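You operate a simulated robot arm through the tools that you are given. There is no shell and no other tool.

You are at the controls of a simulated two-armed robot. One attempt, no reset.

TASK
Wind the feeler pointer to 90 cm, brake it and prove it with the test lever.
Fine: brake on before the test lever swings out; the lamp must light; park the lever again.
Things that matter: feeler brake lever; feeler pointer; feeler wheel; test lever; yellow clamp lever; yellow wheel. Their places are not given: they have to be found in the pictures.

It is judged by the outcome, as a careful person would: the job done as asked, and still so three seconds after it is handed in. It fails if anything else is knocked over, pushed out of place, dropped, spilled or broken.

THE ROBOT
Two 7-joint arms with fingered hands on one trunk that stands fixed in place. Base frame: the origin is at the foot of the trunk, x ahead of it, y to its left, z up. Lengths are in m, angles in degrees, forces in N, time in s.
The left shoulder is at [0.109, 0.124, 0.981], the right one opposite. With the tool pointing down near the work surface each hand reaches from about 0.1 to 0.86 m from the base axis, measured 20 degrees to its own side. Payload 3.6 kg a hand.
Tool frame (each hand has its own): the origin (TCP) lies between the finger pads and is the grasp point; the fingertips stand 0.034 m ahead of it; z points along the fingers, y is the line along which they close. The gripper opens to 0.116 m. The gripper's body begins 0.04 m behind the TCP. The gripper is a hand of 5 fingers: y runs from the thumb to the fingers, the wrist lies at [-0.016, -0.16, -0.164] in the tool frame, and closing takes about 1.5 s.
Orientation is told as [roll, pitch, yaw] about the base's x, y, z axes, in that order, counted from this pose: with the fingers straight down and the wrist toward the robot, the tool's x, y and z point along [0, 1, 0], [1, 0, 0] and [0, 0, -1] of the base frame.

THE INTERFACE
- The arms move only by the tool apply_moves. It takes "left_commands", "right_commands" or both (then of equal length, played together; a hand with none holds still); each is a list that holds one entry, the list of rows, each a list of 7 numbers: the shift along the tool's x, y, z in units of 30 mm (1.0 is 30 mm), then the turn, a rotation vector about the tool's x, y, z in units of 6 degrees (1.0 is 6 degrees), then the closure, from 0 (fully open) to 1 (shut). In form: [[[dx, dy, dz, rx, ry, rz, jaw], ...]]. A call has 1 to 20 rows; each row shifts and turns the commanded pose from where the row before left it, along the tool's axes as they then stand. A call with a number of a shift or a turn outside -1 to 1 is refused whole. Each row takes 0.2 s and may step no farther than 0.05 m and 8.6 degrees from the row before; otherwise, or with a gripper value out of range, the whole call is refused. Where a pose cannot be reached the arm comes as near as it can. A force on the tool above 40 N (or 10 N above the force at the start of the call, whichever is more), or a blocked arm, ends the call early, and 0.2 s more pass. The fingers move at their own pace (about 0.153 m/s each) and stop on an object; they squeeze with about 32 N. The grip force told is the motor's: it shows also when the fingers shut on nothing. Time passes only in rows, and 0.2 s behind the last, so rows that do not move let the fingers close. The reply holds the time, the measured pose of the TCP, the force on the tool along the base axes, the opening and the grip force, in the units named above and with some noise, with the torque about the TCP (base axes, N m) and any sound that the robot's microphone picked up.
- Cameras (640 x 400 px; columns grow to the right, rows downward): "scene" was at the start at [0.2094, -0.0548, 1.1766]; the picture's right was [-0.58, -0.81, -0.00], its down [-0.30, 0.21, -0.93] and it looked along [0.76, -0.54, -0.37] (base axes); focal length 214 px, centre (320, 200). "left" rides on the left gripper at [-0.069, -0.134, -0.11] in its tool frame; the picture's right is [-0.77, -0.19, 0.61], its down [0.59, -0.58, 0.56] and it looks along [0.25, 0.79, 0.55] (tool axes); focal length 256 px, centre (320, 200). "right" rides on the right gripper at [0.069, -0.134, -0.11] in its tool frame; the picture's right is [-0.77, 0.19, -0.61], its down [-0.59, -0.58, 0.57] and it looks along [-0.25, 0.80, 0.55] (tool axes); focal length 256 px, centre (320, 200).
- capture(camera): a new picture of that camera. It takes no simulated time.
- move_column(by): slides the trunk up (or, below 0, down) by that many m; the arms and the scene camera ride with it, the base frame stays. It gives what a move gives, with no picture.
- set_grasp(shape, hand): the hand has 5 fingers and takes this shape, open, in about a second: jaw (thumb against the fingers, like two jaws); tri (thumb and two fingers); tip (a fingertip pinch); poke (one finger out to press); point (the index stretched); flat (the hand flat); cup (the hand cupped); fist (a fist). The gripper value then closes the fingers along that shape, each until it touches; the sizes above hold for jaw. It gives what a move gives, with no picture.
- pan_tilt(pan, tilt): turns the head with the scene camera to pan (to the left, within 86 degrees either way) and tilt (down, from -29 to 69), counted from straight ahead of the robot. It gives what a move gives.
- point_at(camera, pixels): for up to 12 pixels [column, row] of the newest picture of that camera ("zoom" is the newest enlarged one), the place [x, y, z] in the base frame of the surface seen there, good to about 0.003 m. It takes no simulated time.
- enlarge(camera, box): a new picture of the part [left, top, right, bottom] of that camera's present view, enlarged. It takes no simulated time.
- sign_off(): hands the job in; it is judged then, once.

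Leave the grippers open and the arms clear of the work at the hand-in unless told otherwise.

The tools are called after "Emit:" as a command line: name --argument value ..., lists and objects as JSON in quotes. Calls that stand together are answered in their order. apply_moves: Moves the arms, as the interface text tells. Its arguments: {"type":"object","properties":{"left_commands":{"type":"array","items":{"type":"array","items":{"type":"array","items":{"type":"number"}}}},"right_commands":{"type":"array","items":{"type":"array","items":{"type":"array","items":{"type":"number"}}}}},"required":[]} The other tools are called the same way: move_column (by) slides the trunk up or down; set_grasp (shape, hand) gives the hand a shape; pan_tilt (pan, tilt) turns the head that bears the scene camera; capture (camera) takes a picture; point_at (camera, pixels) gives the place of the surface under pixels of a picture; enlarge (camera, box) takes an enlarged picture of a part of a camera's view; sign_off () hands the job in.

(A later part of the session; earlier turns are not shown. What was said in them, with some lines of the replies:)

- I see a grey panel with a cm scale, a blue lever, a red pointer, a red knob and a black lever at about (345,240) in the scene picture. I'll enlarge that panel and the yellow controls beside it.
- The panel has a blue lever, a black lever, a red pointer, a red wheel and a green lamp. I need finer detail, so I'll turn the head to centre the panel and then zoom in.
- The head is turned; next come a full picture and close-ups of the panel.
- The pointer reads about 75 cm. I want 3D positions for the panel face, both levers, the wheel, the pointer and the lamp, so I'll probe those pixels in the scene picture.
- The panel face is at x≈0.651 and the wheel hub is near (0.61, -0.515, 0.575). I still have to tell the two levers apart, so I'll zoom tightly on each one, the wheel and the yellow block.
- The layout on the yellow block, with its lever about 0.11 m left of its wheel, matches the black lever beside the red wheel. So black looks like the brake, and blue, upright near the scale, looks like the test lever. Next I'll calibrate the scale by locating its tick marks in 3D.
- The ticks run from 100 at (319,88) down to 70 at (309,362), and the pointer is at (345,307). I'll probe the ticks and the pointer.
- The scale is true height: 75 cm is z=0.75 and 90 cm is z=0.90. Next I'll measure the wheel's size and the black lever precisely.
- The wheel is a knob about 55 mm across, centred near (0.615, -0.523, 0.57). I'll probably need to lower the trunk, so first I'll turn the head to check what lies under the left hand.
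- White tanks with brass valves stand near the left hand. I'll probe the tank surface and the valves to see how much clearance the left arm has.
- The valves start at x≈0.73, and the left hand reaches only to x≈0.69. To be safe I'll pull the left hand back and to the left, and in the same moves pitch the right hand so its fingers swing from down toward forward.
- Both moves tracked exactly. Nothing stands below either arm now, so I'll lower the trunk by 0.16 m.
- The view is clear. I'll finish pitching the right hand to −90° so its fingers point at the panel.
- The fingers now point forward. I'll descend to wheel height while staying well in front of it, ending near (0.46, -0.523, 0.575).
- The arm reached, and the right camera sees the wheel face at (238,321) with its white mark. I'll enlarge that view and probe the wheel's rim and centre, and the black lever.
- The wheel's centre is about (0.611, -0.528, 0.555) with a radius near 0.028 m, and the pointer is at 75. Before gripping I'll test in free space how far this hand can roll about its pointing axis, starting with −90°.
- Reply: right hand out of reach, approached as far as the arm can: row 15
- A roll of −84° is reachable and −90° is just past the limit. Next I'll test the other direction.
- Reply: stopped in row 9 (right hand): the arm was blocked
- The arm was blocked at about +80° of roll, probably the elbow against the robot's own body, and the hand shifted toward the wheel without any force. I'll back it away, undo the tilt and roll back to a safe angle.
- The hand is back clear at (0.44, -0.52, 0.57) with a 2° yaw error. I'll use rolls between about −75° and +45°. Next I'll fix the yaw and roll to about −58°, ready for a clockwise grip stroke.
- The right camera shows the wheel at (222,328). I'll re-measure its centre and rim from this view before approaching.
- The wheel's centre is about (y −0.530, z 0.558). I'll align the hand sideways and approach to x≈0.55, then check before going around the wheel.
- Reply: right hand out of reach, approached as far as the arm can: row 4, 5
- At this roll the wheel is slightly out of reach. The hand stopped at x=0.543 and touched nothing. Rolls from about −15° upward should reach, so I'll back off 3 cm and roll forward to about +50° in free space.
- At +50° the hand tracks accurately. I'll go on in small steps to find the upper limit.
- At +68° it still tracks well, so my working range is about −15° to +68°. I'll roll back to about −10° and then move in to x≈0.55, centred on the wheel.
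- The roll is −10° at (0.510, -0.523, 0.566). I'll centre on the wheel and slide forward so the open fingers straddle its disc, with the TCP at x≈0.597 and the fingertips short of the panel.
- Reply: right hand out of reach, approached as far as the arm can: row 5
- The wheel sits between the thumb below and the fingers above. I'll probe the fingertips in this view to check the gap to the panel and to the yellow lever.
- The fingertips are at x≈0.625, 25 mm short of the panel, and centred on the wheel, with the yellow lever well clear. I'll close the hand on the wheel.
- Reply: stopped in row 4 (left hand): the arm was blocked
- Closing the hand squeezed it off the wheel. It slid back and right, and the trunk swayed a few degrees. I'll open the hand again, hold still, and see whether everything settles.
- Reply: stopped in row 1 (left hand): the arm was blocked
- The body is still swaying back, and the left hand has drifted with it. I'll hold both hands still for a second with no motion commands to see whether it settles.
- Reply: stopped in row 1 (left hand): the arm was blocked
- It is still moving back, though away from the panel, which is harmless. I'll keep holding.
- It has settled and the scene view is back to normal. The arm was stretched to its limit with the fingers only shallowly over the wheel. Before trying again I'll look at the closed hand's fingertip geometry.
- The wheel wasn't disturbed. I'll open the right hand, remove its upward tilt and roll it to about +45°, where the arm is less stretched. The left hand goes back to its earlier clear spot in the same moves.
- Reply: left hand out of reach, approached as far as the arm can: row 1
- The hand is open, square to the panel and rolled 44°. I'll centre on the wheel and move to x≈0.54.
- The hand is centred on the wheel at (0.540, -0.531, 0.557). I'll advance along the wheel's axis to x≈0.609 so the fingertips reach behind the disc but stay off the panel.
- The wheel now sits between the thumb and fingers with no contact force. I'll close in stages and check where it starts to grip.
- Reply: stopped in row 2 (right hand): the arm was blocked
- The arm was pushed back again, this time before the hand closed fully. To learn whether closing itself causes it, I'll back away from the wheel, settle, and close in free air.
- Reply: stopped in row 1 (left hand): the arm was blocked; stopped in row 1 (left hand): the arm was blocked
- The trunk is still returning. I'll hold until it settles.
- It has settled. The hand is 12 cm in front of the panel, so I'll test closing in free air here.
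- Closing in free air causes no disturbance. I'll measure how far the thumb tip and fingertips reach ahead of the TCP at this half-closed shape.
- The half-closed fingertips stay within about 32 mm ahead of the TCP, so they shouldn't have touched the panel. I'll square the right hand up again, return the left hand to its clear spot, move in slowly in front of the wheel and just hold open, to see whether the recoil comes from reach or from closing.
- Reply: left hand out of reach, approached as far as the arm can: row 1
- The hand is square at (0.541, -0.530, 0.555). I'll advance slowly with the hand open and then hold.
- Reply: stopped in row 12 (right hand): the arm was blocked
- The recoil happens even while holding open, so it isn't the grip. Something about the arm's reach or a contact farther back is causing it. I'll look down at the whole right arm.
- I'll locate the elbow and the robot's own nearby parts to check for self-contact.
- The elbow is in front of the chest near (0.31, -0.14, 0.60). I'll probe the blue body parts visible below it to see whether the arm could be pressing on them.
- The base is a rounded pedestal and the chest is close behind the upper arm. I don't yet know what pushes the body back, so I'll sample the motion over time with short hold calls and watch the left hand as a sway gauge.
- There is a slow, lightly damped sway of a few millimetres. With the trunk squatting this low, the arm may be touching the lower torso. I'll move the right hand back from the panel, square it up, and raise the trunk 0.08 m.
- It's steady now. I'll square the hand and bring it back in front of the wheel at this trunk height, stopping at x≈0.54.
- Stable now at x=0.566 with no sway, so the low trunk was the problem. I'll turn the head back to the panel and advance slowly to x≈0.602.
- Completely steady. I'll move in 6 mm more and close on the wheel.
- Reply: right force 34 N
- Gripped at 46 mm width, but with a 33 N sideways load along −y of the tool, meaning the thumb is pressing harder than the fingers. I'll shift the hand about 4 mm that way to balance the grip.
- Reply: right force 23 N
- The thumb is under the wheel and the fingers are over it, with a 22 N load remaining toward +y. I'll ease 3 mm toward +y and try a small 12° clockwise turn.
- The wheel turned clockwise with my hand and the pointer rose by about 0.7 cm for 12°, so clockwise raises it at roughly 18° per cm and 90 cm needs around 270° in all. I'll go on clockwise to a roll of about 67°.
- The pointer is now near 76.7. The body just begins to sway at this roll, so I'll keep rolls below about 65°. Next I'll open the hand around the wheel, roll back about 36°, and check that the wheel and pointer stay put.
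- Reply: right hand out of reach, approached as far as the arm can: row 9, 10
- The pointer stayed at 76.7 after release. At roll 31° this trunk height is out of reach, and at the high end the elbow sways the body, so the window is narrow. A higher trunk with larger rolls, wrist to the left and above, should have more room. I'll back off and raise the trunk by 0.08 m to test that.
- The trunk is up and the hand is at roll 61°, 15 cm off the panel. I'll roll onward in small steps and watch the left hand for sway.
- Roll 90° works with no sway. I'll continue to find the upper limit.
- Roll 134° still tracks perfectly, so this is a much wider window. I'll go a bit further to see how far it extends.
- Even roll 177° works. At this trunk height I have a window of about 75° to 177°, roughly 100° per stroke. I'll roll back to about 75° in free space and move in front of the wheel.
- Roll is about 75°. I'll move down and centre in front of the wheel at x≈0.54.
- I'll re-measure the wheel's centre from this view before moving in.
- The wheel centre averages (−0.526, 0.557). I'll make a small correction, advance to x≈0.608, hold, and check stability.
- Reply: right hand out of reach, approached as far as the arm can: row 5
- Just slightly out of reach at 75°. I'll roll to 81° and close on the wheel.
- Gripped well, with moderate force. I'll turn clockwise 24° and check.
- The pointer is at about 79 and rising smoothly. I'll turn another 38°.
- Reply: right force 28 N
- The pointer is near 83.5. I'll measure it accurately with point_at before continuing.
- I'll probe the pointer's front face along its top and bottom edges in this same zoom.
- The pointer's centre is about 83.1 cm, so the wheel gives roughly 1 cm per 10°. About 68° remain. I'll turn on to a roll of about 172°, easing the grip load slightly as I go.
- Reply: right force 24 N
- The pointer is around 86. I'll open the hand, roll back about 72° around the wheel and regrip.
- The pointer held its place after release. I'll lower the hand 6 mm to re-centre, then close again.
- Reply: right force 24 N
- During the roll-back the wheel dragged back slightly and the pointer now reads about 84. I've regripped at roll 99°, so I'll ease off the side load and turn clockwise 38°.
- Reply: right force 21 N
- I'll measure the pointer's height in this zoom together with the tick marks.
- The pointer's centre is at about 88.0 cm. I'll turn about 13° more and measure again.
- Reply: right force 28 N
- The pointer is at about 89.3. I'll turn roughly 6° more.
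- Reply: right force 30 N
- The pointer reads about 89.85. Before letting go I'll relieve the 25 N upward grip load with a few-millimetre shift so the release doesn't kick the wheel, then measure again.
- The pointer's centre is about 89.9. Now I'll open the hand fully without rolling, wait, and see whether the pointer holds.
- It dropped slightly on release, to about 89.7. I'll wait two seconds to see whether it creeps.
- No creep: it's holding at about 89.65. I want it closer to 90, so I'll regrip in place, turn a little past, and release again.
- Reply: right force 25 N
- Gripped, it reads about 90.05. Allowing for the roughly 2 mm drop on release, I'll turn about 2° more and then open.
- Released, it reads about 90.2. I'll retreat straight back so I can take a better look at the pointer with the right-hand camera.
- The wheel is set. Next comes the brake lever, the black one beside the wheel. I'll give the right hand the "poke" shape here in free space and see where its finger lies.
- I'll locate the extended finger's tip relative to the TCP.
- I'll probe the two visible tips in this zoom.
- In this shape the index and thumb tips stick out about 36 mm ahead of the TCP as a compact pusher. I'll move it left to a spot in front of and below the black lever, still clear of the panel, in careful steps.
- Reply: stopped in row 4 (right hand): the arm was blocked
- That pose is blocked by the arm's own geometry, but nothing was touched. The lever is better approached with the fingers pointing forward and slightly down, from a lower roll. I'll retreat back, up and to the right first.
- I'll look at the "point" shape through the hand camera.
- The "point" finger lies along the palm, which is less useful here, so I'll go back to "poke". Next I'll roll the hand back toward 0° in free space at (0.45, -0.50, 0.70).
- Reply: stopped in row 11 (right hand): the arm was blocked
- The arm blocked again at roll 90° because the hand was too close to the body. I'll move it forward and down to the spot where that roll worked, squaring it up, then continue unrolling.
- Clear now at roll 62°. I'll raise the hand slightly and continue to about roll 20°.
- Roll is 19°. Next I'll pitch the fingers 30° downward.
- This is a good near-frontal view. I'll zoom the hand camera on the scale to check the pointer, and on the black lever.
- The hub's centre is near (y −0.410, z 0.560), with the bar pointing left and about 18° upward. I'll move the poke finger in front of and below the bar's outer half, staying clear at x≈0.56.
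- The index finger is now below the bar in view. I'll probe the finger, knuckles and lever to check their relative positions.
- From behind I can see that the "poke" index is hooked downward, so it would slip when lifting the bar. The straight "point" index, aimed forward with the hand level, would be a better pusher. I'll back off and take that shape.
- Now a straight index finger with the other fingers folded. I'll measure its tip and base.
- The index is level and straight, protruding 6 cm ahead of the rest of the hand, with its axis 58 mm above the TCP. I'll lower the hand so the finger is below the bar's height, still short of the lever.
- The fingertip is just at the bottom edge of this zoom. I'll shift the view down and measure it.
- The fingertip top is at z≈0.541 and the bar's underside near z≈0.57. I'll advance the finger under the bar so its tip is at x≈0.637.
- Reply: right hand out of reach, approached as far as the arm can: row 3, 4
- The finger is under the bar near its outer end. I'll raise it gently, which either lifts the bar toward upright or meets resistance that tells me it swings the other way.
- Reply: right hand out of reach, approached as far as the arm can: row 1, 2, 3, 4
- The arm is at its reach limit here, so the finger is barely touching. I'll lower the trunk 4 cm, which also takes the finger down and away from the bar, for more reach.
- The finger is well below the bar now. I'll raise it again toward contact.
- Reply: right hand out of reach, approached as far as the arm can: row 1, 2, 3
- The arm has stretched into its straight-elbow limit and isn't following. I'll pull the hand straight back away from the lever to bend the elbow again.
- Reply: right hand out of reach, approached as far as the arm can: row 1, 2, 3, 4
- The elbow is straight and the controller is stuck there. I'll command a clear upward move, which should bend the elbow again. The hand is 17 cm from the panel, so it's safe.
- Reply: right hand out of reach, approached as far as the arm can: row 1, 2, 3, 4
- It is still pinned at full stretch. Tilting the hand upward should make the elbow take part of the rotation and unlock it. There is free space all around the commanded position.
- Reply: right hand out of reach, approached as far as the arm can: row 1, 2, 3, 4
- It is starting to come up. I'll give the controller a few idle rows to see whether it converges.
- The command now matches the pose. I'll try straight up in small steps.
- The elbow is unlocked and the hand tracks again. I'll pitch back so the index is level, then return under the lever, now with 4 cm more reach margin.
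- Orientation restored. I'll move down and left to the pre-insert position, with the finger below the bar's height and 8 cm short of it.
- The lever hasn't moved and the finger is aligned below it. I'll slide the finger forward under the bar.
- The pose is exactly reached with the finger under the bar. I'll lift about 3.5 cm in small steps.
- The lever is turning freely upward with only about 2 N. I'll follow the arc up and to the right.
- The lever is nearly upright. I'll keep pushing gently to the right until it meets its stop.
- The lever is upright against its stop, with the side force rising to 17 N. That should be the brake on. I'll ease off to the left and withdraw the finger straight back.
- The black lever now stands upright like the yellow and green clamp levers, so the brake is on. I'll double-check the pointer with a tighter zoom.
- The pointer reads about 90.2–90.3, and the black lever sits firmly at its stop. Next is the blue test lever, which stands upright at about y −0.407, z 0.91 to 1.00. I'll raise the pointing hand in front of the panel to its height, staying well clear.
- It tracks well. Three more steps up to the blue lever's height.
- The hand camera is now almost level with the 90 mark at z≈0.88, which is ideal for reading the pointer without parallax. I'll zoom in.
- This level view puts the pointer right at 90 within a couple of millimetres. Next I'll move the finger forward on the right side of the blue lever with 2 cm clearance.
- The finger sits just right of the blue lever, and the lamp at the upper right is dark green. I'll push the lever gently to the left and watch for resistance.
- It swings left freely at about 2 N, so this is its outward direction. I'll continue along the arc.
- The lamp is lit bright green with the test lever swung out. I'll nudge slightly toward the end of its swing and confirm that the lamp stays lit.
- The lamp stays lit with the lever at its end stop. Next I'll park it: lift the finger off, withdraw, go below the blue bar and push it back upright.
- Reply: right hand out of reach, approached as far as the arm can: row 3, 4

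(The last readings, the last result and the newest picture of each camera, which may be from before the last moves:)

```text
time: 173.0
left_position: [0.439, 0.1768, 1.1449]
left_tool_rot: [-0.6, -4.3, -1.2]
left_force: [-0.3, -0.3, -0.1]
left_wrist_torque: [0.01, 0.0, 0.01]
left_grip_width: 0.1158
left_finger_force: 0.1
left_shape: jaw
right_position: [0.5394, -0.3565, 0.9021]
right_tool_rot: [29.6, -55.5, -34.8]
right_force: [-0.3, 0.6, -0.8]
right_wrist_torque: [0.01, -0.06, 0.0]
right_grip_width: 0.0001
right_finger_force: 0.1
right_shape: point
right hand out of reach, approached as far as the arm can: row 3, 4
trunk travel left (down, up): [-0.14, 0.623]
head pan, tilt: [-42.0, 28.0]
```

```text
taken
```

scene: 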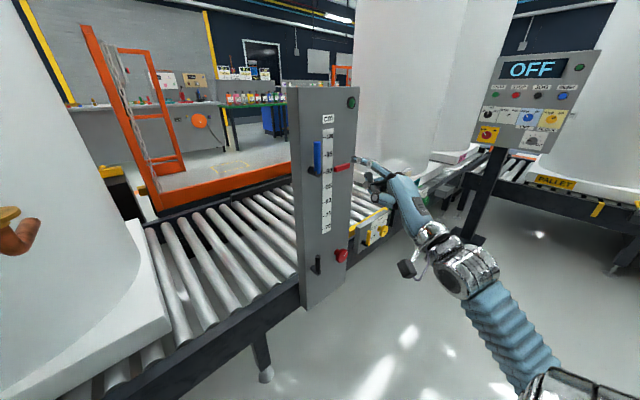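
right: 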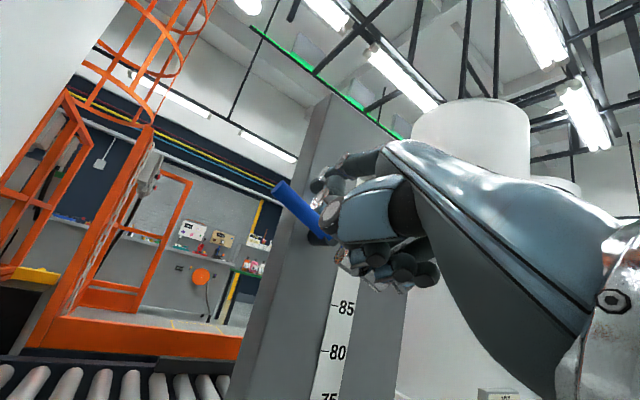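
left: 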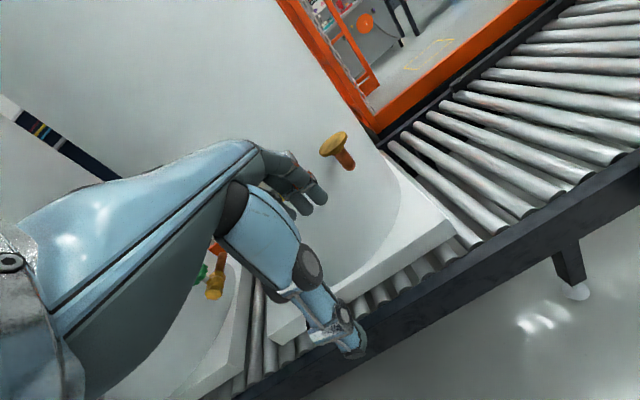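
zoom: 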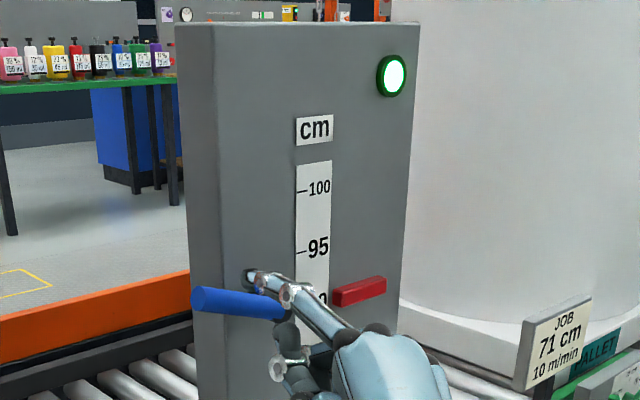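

I can't pull back further here because the arm is folded to its minimum. Raising the trunk gives room and lifts the finger straight up, away from everything, so I'll raise it 0.12 m.

Emit:
move_column --by 0.12

Emit:
capture --camera "scene"

```text
time: 174.5
left_position: [0.4401, 0.1752, 1.2657]
left_tool_rot: [-0.6, -4.3, -1.2]
left_force: [0.3, -0.2, -0.7]
left_wrist_torque: [0.01, 0.0, -0.01]
left_grip_width: 0.1157
left_finger_force: 0.0
left_shape: jaw
right_position: [0.5432, -0.3547, 1.0233]
right_tool_rot: [29.5, -55.5, -34.6]
right_force: [-0.4, -0.4, 0.3]
right_wrist_torque: [0.0, -0.02, -0.06]
right_grip_width: 0.0
right_finger_force: 0.1
right_shape: point
trunk travel left (down, up): [-0.26, 0.503]
head pan, tilt: [-42.0, 28.0]
```

```text
taken
```

scene: 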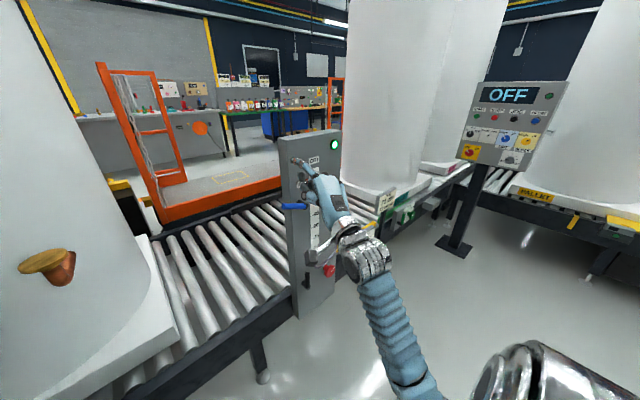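

I'll bring the hand back and down in front of the lever, first a short step to check reach.

Emit:
apply_moves --right_commands '[[[-0.28, -0.765, 0.027, 0, 0, 0, 0], [-0.28, -0.765, 0.027, 0, 0, 0, 0], [0, 0, 0, 0, 0, 0, 0]]]'

Emit:
enlarge --camera "scene" --box '[260, 120, 380, 240]'

```text
time: 175.3
left_position: [0.439, 0.1758, 1.2668]
left_tool_rot: [-0.5, -4.4, -1.2]
left_force: [-0.7, -0.2, -0.3]
left_wrist_torque: [0.0, 0.02, 0.02]
left_grip_width: 0.1159
left_finger_force: 0.0
left_shape: jaw
right_position: [0.5186, -0.3535, 0.979]
right_tool_rot: [29.7, -55.5, -34.7]
right_force: [-1.1, 0.3, -0.4]
right_wrist_torque: [0.06, -0.02, 0.02]
right_grip_width: 0.0
right_finger_force: 0.0
right_shape: point
trunk travel left (down, up): [-0.26, 0.503]
head pan, tilt: [-42.0, 28.0]
```

```text
3.33 times, centred on (320, 180) of scene
```

zoom: 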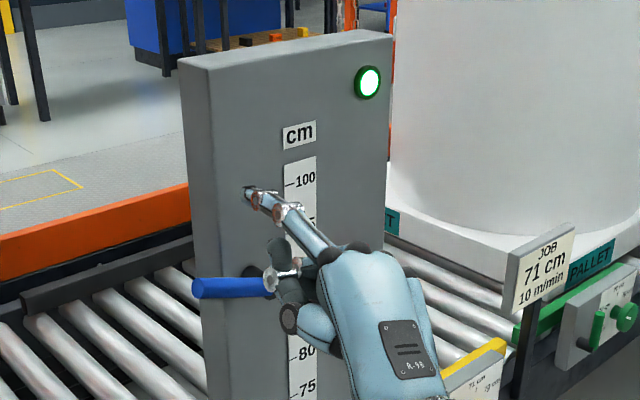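

Reached, with clearance. Next I'll go straight down so the finger is below the blue bar.

Emit:
apply_moves --right_commands '[[[-0.245, -0.771, 0.467, 0, 0, 0, 0], [-0.245, -0.771, 0.467, 0, 0, 0, 0], [-0.245, -0.771, 0.467, 0, 0, 0, 0], [-0.245, -0.771, 0.467, 0, 0, 0, 0], [-0.245, -0.771, 0.467, 0, 0, 0, 0], [0, 0, 0, 0, 0, 0, 0]]]'

Emit:
enlarge --camera "scene" --box '[260, 120, 380, 240]'

Emit:
capture --camera "right"

```text
time: 176.7
left_position: [0.4391, 0.1773, 1.2658]
left_tool_rot: [-0.7, -4.3, -1.2]
left_force: [-0.1, 0.3, 1.0]
left_wrist_torque: [-0.01, 0.0, -0.01]
left_grip_width: 0.1161
left_finger_force: 0.1
left_shape: jaw
right_position: [0.5217, -0.3511, 0.8389]
right_tool_rot: [29.6, -55.4, -34.8]
right_force: [0.1, -0.6, 0.2]
right_wrist_torque: [0.01, -0.02, 0.04]
right_grip_width: 0.0003
right_finger_force: 0.1
right_shape: point
trunk travel left (down, up): [-0.26, 0.503]
head pan, tilt: [-42.0, 28.0]
```

```text
3.33 times, centred on (320, 180) of scene
```

zoom: 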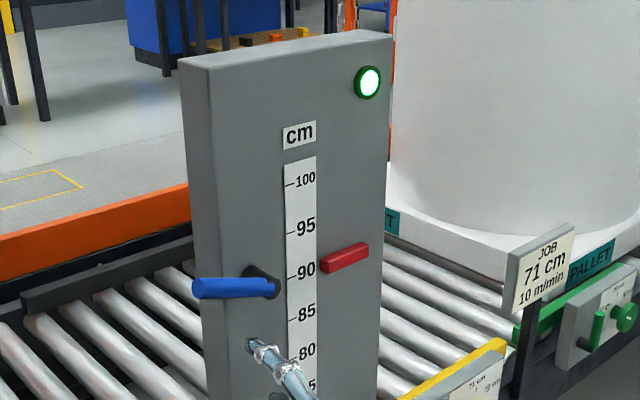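

```text
taken
```

right: 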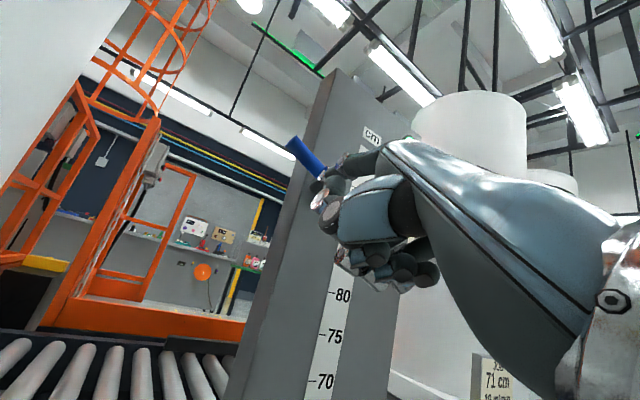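

The finger is below the bar and the lamp is still lit. I'll check the bar and fingertip positions before sliding under.

Emit:
point_at --camera "zoom" --pixels '[[200, 288], [225, 285], [250, 285], [270, 288], [252, 345], [258, 350], [265, 275]]'

```text
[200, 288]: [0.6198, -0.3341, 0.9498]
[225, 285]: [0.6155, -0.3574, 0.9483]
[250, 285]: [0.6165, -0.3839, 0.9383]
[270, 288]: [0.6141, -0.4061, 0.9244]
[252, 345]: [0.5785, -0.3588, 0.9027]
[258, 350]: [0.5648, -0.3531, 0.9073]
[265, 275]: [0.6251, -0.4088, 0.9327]
```

Clearance is about 2.5 cm. I'll slide the finger forward under the bar.

Emit:
apply_moves --right_commands '[[[0.085, 0.247, 0.452, 0, 0, 0, 0], [0.085, 0.247, 0.452, 0, 0, 0, 0], [0.085, 0.247, 0.452, 0, 0, 0, 0], [0, 0, 0, 0, 0, 0, 0]]]'

Emit:
apply_moves --right_commands '[[[0.085, 0.245, -0.15, 0, 0, 0, 0], [0.085, 0.245, -0.15, 0, 0, 0, 0], [0.085, 0.245, -0.15, 0, 0, 0, 0], [0.085, 0.245, -0.15, 0, 0, 0, 0], [0, 0, 0, 0, 0, 0, 0]]]'

Emit:
enlarge --camera "scene" --box '[260, 120, 380, 240]'

```text
time: 177.7
left_position: [0.4394, 0.1767, 1.2655]
left_tool_rot: [-0.6, -4.3, -1.2]
left_force: [-0.2, 0.4, 0.5]
left_wrist_torque: [-0.01, -0.01, 0.0]
left_grip_width: 0.116
left_finger_force: 0.1
left_shape: jaw
right_position: [0.5682, -0.3533, 0.84]
right_tool_rot: [29.7, -55.5, -34.7]
right_force: [-0.6, 0.5, -0.2]
right_wrist_torque: [0.0, -0.01, 0.02]
right_grip_width: 0.0
right_finger_force: 0.1
right_shape: point
trunk travel left (down, up): [-0.26, 0.503]
head pan, tilt: [-42.0, 28.0]
```

```text
time: 178.9
left_position: [0.4393, 0.1764, 1.2658]
left_tool_rot: [-0.6, -4.2, -1.2]
left_force: [-0.2, -0.3, -0.6]
left_wrist_torque: [0.02, 0.01, 0.02]
left_grip_width: 0.1157
left_finger_force: 0.0
left_shape: jaw
right_position: [0.5677, -0.3519, 0.876]
right_tool_rot: [29.6, -55.5, -34.6]
right_force: [-0.3, -0.6, -2.3]
right_wrist_torque: [0.05, 0.1, 0.01]
right_grip_width: 0.1079
right_finger_force: 0.0
right_shape: point
trunk travel left (down, up): [-0.26, 0.503]
head pan, tilt: [-42.0, 28.0]
```

```text
3.33 times, centred on (320, 180) of scene
```

zoom: 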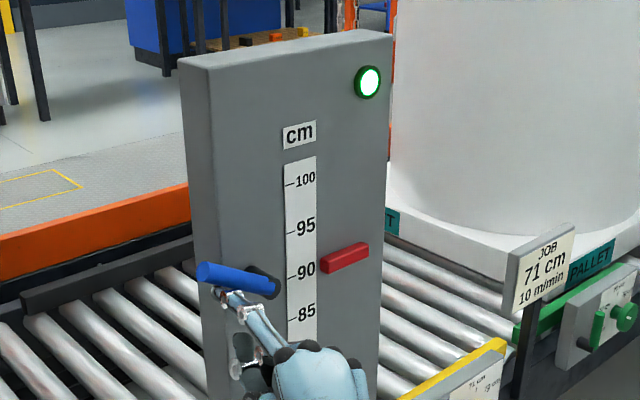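

The blue lever is lifting. I'll follow the arc up and to the right.

Emit:
apply_moves --right_commands '[[[-0.025, 0.233, -0.122, 0, 0, 0, 0], [-0.025, 0.233, -0.122, 0, 0, 0, 0], [-0.178, 0.254, -0.105, 0, 0, 0, 0], [-0.178, 0.254, -0.105, 0, 0, 0, 0], [0, 0, 0, 0, 0, 0, 0]]]'

Emit:
enlarge --camera "scene" --box '[260, 120, 380, 240]'

```text
time: 180.1
left_position: [0.4397, 0.1758, 1.2649]
left_tool_rot: [-0.6, -4.4, -1.3]
left_force: [-0.2, -0.3, -0.2]
left_wrist_torque: [-0.05, 0.01, 0.02]
left_grip_width: 0.1159
left_finger_force: 0.1
left_shape: jaw
right_position: [0.5656, -0.3743, 0.9033]
right_tool_rot: [29.6, -55.4, -34.8]
right_force: [0.5, 1.5, -1.5]
right_wrist_torque: [-0.06, 0.17, 0.07]
right_grip_width: 0.1082
right_finger_force: 0.0
right_shape: point
trunk travel left (down, up): [-0.26, 0.503]
head pan, tilt: [-42.0, 28.0]
```

```text
3.33 times, centred on (320, 180) of scene
```

zoom: 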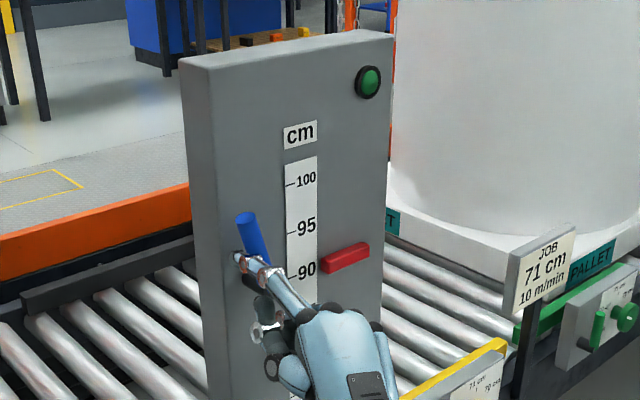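

The lamp went dark as the lever returned, as expected. I'll push on to its upright stop.

Emit:
apply_moves --right_commands '[[[-0.19, 0.125, -0.033, 0, 0, 0, 0], [-0.19, 0.125, -0.033, 0, 0, 0, 0], [-0.12, 0.04, -0.01, 0, 0, 0, 0], [-0.12, 0.04, -0.01, 0, 0, 0, 0], [0, 0, 0, 0, 0, 0, 0]]]'

Emit:
enlarge --camera "scene" --box '[260, 120, 380, 240]'

```text
time: 181.3
left_position: [0.4401, 0.1775, 1.2649]
left_tool_rot: [-0.7, -4.2, -1.2]
left_force: [0.2, 0.3, 0.0]
left_wrist_torque: [0.01, 0.02, -0.02]
left_grip_width: 0.1159
left_finger_force: 0.1
left_shape: jaw
right_position: [0.5667, -0.3951, 0.907]
right_tool_rot: [29.5, -55.3, -34.6]
right_force: [-0.2, 10.1, -1.7]
right_wrist_torque: [-0.57, 0.02, 0.57]
right_grip_width: 0.0001
right_finger_force: 0.0
right_shape: point
trunk travel left (down, up): [-0.26, 0.503]
head pan, tilt: [-42.0, 28.0]
```

```text
3.33 times, centred on (320, 180) of scene
```

zoom: 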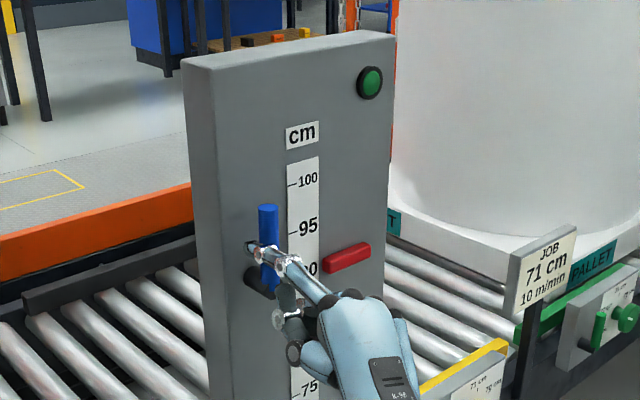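

The force has risen to 10 N with the lever upright, so it's parked at its stop. I'll ease left and withdraw the finger straight back.

Emit:
apply_moves --right_commands '[[[0.3, -0.1, 0, 0, 0, 0, 0], [0.25, -0.08, 0, 0, 0, 0, 0], [-0.141, -0.41, -0.75, 0, 0, 0, 0], [-0.141, -0.41, -0.75, 0, 0, 0, 0], [-0.141, -0.41, -0.75, 0, 0, 0, 0], [0, 0, 0, 0, 0, 0, 0]]]'

Emit:
capture --camera "scene"

Emit:
enlarge --camera "scene" --box '[260, 120, 380, 240]'

```text
time: 182.7
left_position: [0.438, 0.1761, 1.2656]
left_tool_rot: [-0.6, -4.3, -1.2]
left_force: [0.5, 0.2, 0.7]
left_wrist_torque: [-0.03, -0.05, 0.0]
left_grip_width: 0.1159
left_finger_force: 0.0
left_shape: jaw
right_position: [0.4875, -0.3765, 0.9047]
right_tool_rot: [29.6, -55.5, -34.7]
right_force: [0.5, 0.1, 0.3]
right_wrist_torque: [-0.02, 0.02, 0.0]
right_grip_width: 0.1081
right_finger_force: 0.2
right_shape: point
trunk travel left (down, up): [-0.26, 0.503]
head pan, tilt: [-42.0, 28.0]
```

```text
taken
```

scene: 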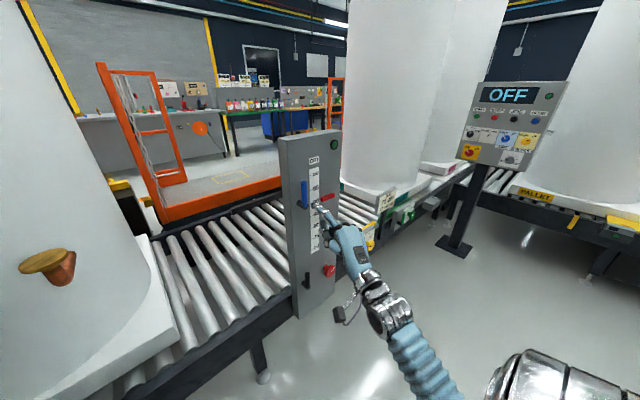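

```text
3.33 times, centred on (320, 180) of scene
```

zoom: 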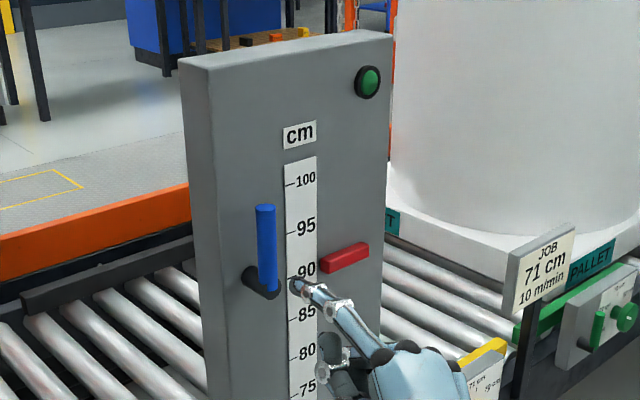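

The blue lever is upright and parked, and the lamp is off again. I'll retreat the right hand clear of the panel and return it to the open jaw shape.

Emit:
apply_moves --right_commands '[[[-0.3, 0.2, -0.9, 0, 0, 0, 0], [-0.66, 0.378, -0.755, 0, 0, 0, 0], [-0.66, 0.378, -0.755, 0, 0, 0, 0], [-0.66, 0.378, -0.6, 0, 0, 0, 0], [0, 0, 0, 0, 0, 0, 0]]]'

Emit:
set_grasp --hand "right" --shape "jaw"

Emit:
capture --camera "scene"

Emit:
capture --camera "right"

```text
time: 183.9
left_position: [0.4392, 0.1761, 1.2658]
left_tool_rot: [-0.6, -4.3, -1.2]
left_force: [-0.6, 0.2, -0.9]
left_wrist_torque: [-0.01, -0.01, -0.02]
left_grip_width: 0.1158
left_finger_force: 0.1
left_shape: jaw
right_position: [0.418, -0.4542, 0.9663]
right_tool_rot: [29.7, -55.6, -34.6]
right_force: [-0.7, 0.1, 0.9]
right_wrist_torque: [0.0, 0.01, 0.03]
right_grip_width: 0.1081
right_finger_force: 0.1
right_shape: point
trunk travel left (down, up): [-0.26, 0.503]
head pan, tilt: [-42.0, 28.0]
```

```text
time: 184.8
left_position: [0.4394, 0.1759, 1.2652]
left_tool_rot: [-0.5, -4.3, -1.2]
left_force: [0.6, -0.2, 0.7]
left_wrist_torque: [-0.03, -0.01, 0.0]
left_grip_width: 0.1161
left_finger_force: 0.1
left_shape: jaw
right_position: [0.4189, -0.4547, 0.9668]
right_tool_rot: [29.5, -55.5, -34.7]
right_force: [0.2, -1.0, -0.4]
right_wrist_torque: [0.02, 0.0, 0.01]
right_grip_width: 0.1162
right_finger_force: 0.1
right_shape: jaw
trunk travel left (down, up): [-0.26, 0.503]
head pan, tilt: [-42.0, 28.0]
```

```text
taken
```

scene: 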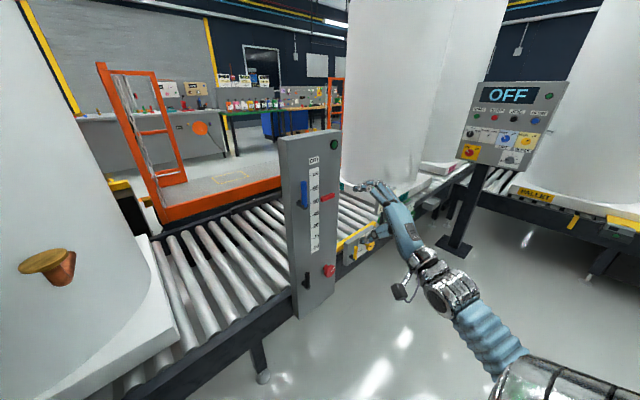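

```text
taken
```

right: 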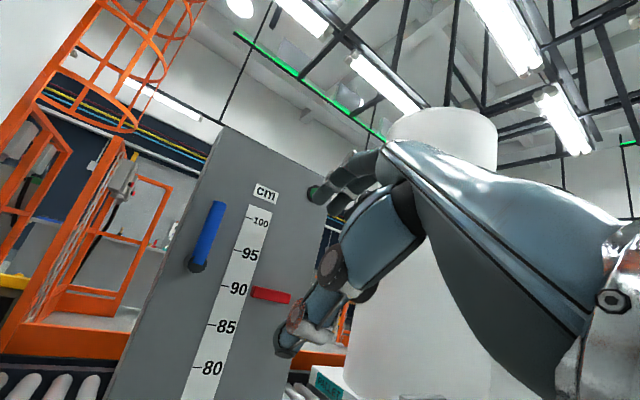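

Both hands are open and clear of the work. I'll do a final check with close-ups of the pointer, both levers and the yellow controls.

Emit:
enlarge --camera "right" --box '[180, 180, 320, 320]'

Emit:
enlarge --camera "scene" --box '[280, 240, 360, 310]'

Emit:
enlarge --camera "scene" --box '[330, 200, 400, 270]'

Emit:
enlarge --camera "scene" --box '[280, 130, 360, 220]'

```text
2.86 times, centred on (250, 250) of right
```

zoom: 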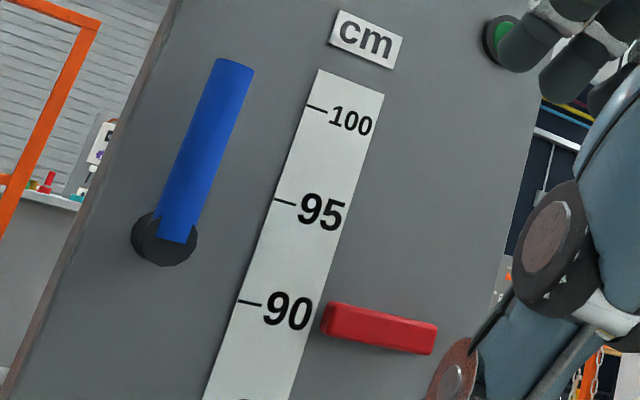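

```text
5.71 times, centred on (320, 275) of scene
```

zoom: 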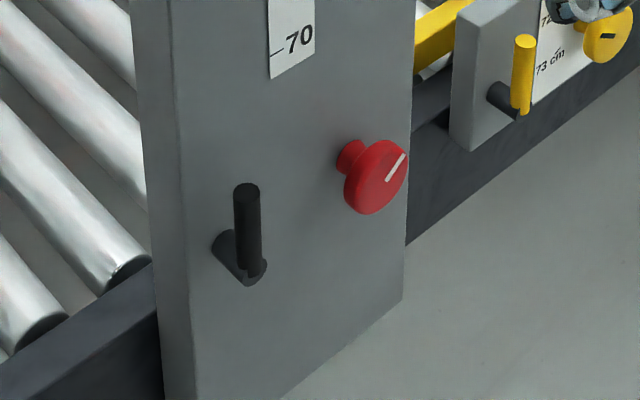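

```text
5.71 times, centred on (365, 235) of scene
```

zoom: 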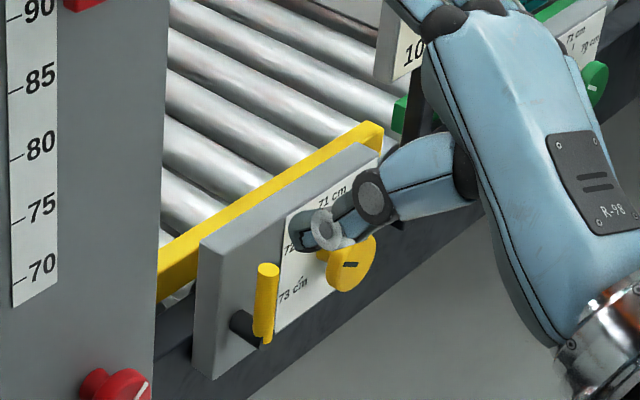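

```text
4.44 times, centred on (320, 175) of scene
```

zoom: 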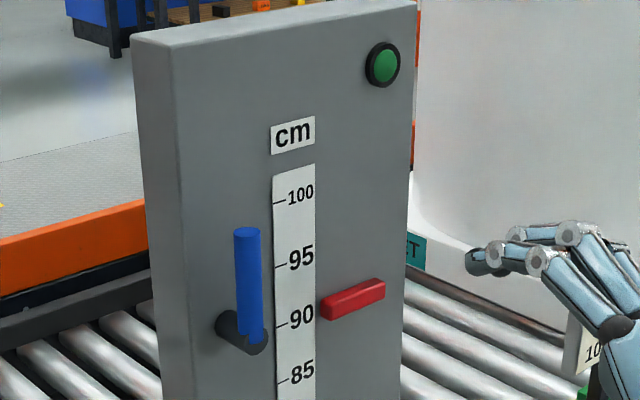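

The final check shows:
- **Pointer:** at the 90 mark.
- **Brake lever (black):** upright, on.
- **Test lever (blue):** parked upright again, after the lamp lit during the test.
- **Yellow controls:** untouched.
- **Hands:** both open and clear.

I'll hand the job in.

Emit:
sign_off

```text
The job is handed in.
```

The feeler pointer is at 90 cm and braked, and the test lever lit the lamp. The job is handed in.

- **Pointer:** My readings from different views ranged from 89.8 to 90.3 cm. It stayed put after I let go of the wheel.
- **Brake:** The black lever next to the wheel had no label. I took it as the brake because it sits beside the feeler wheel, just as the yellow clamp lever sits beside its wheel. I pushed it upright to its stop before touching the test lever. I didn't try turning the wheel afterwards to confirm it was locked.
- **Test:** I swung the blue lever out to its stop and the lamp lit and stayed on. It went dark when I moved the lever back upright to park it.
- **Surroundings:** In the last pictures the yellow lever and wheel look as they did at the start, and nothing was knocked over or moved. Both hands are open and clear of the panel.

Early on, the arm was blocked several times and the body swayed back twice while I tried to grip the wheel. The hand slipped off the wheel once, without turning it. Raising the trunk fixed this.
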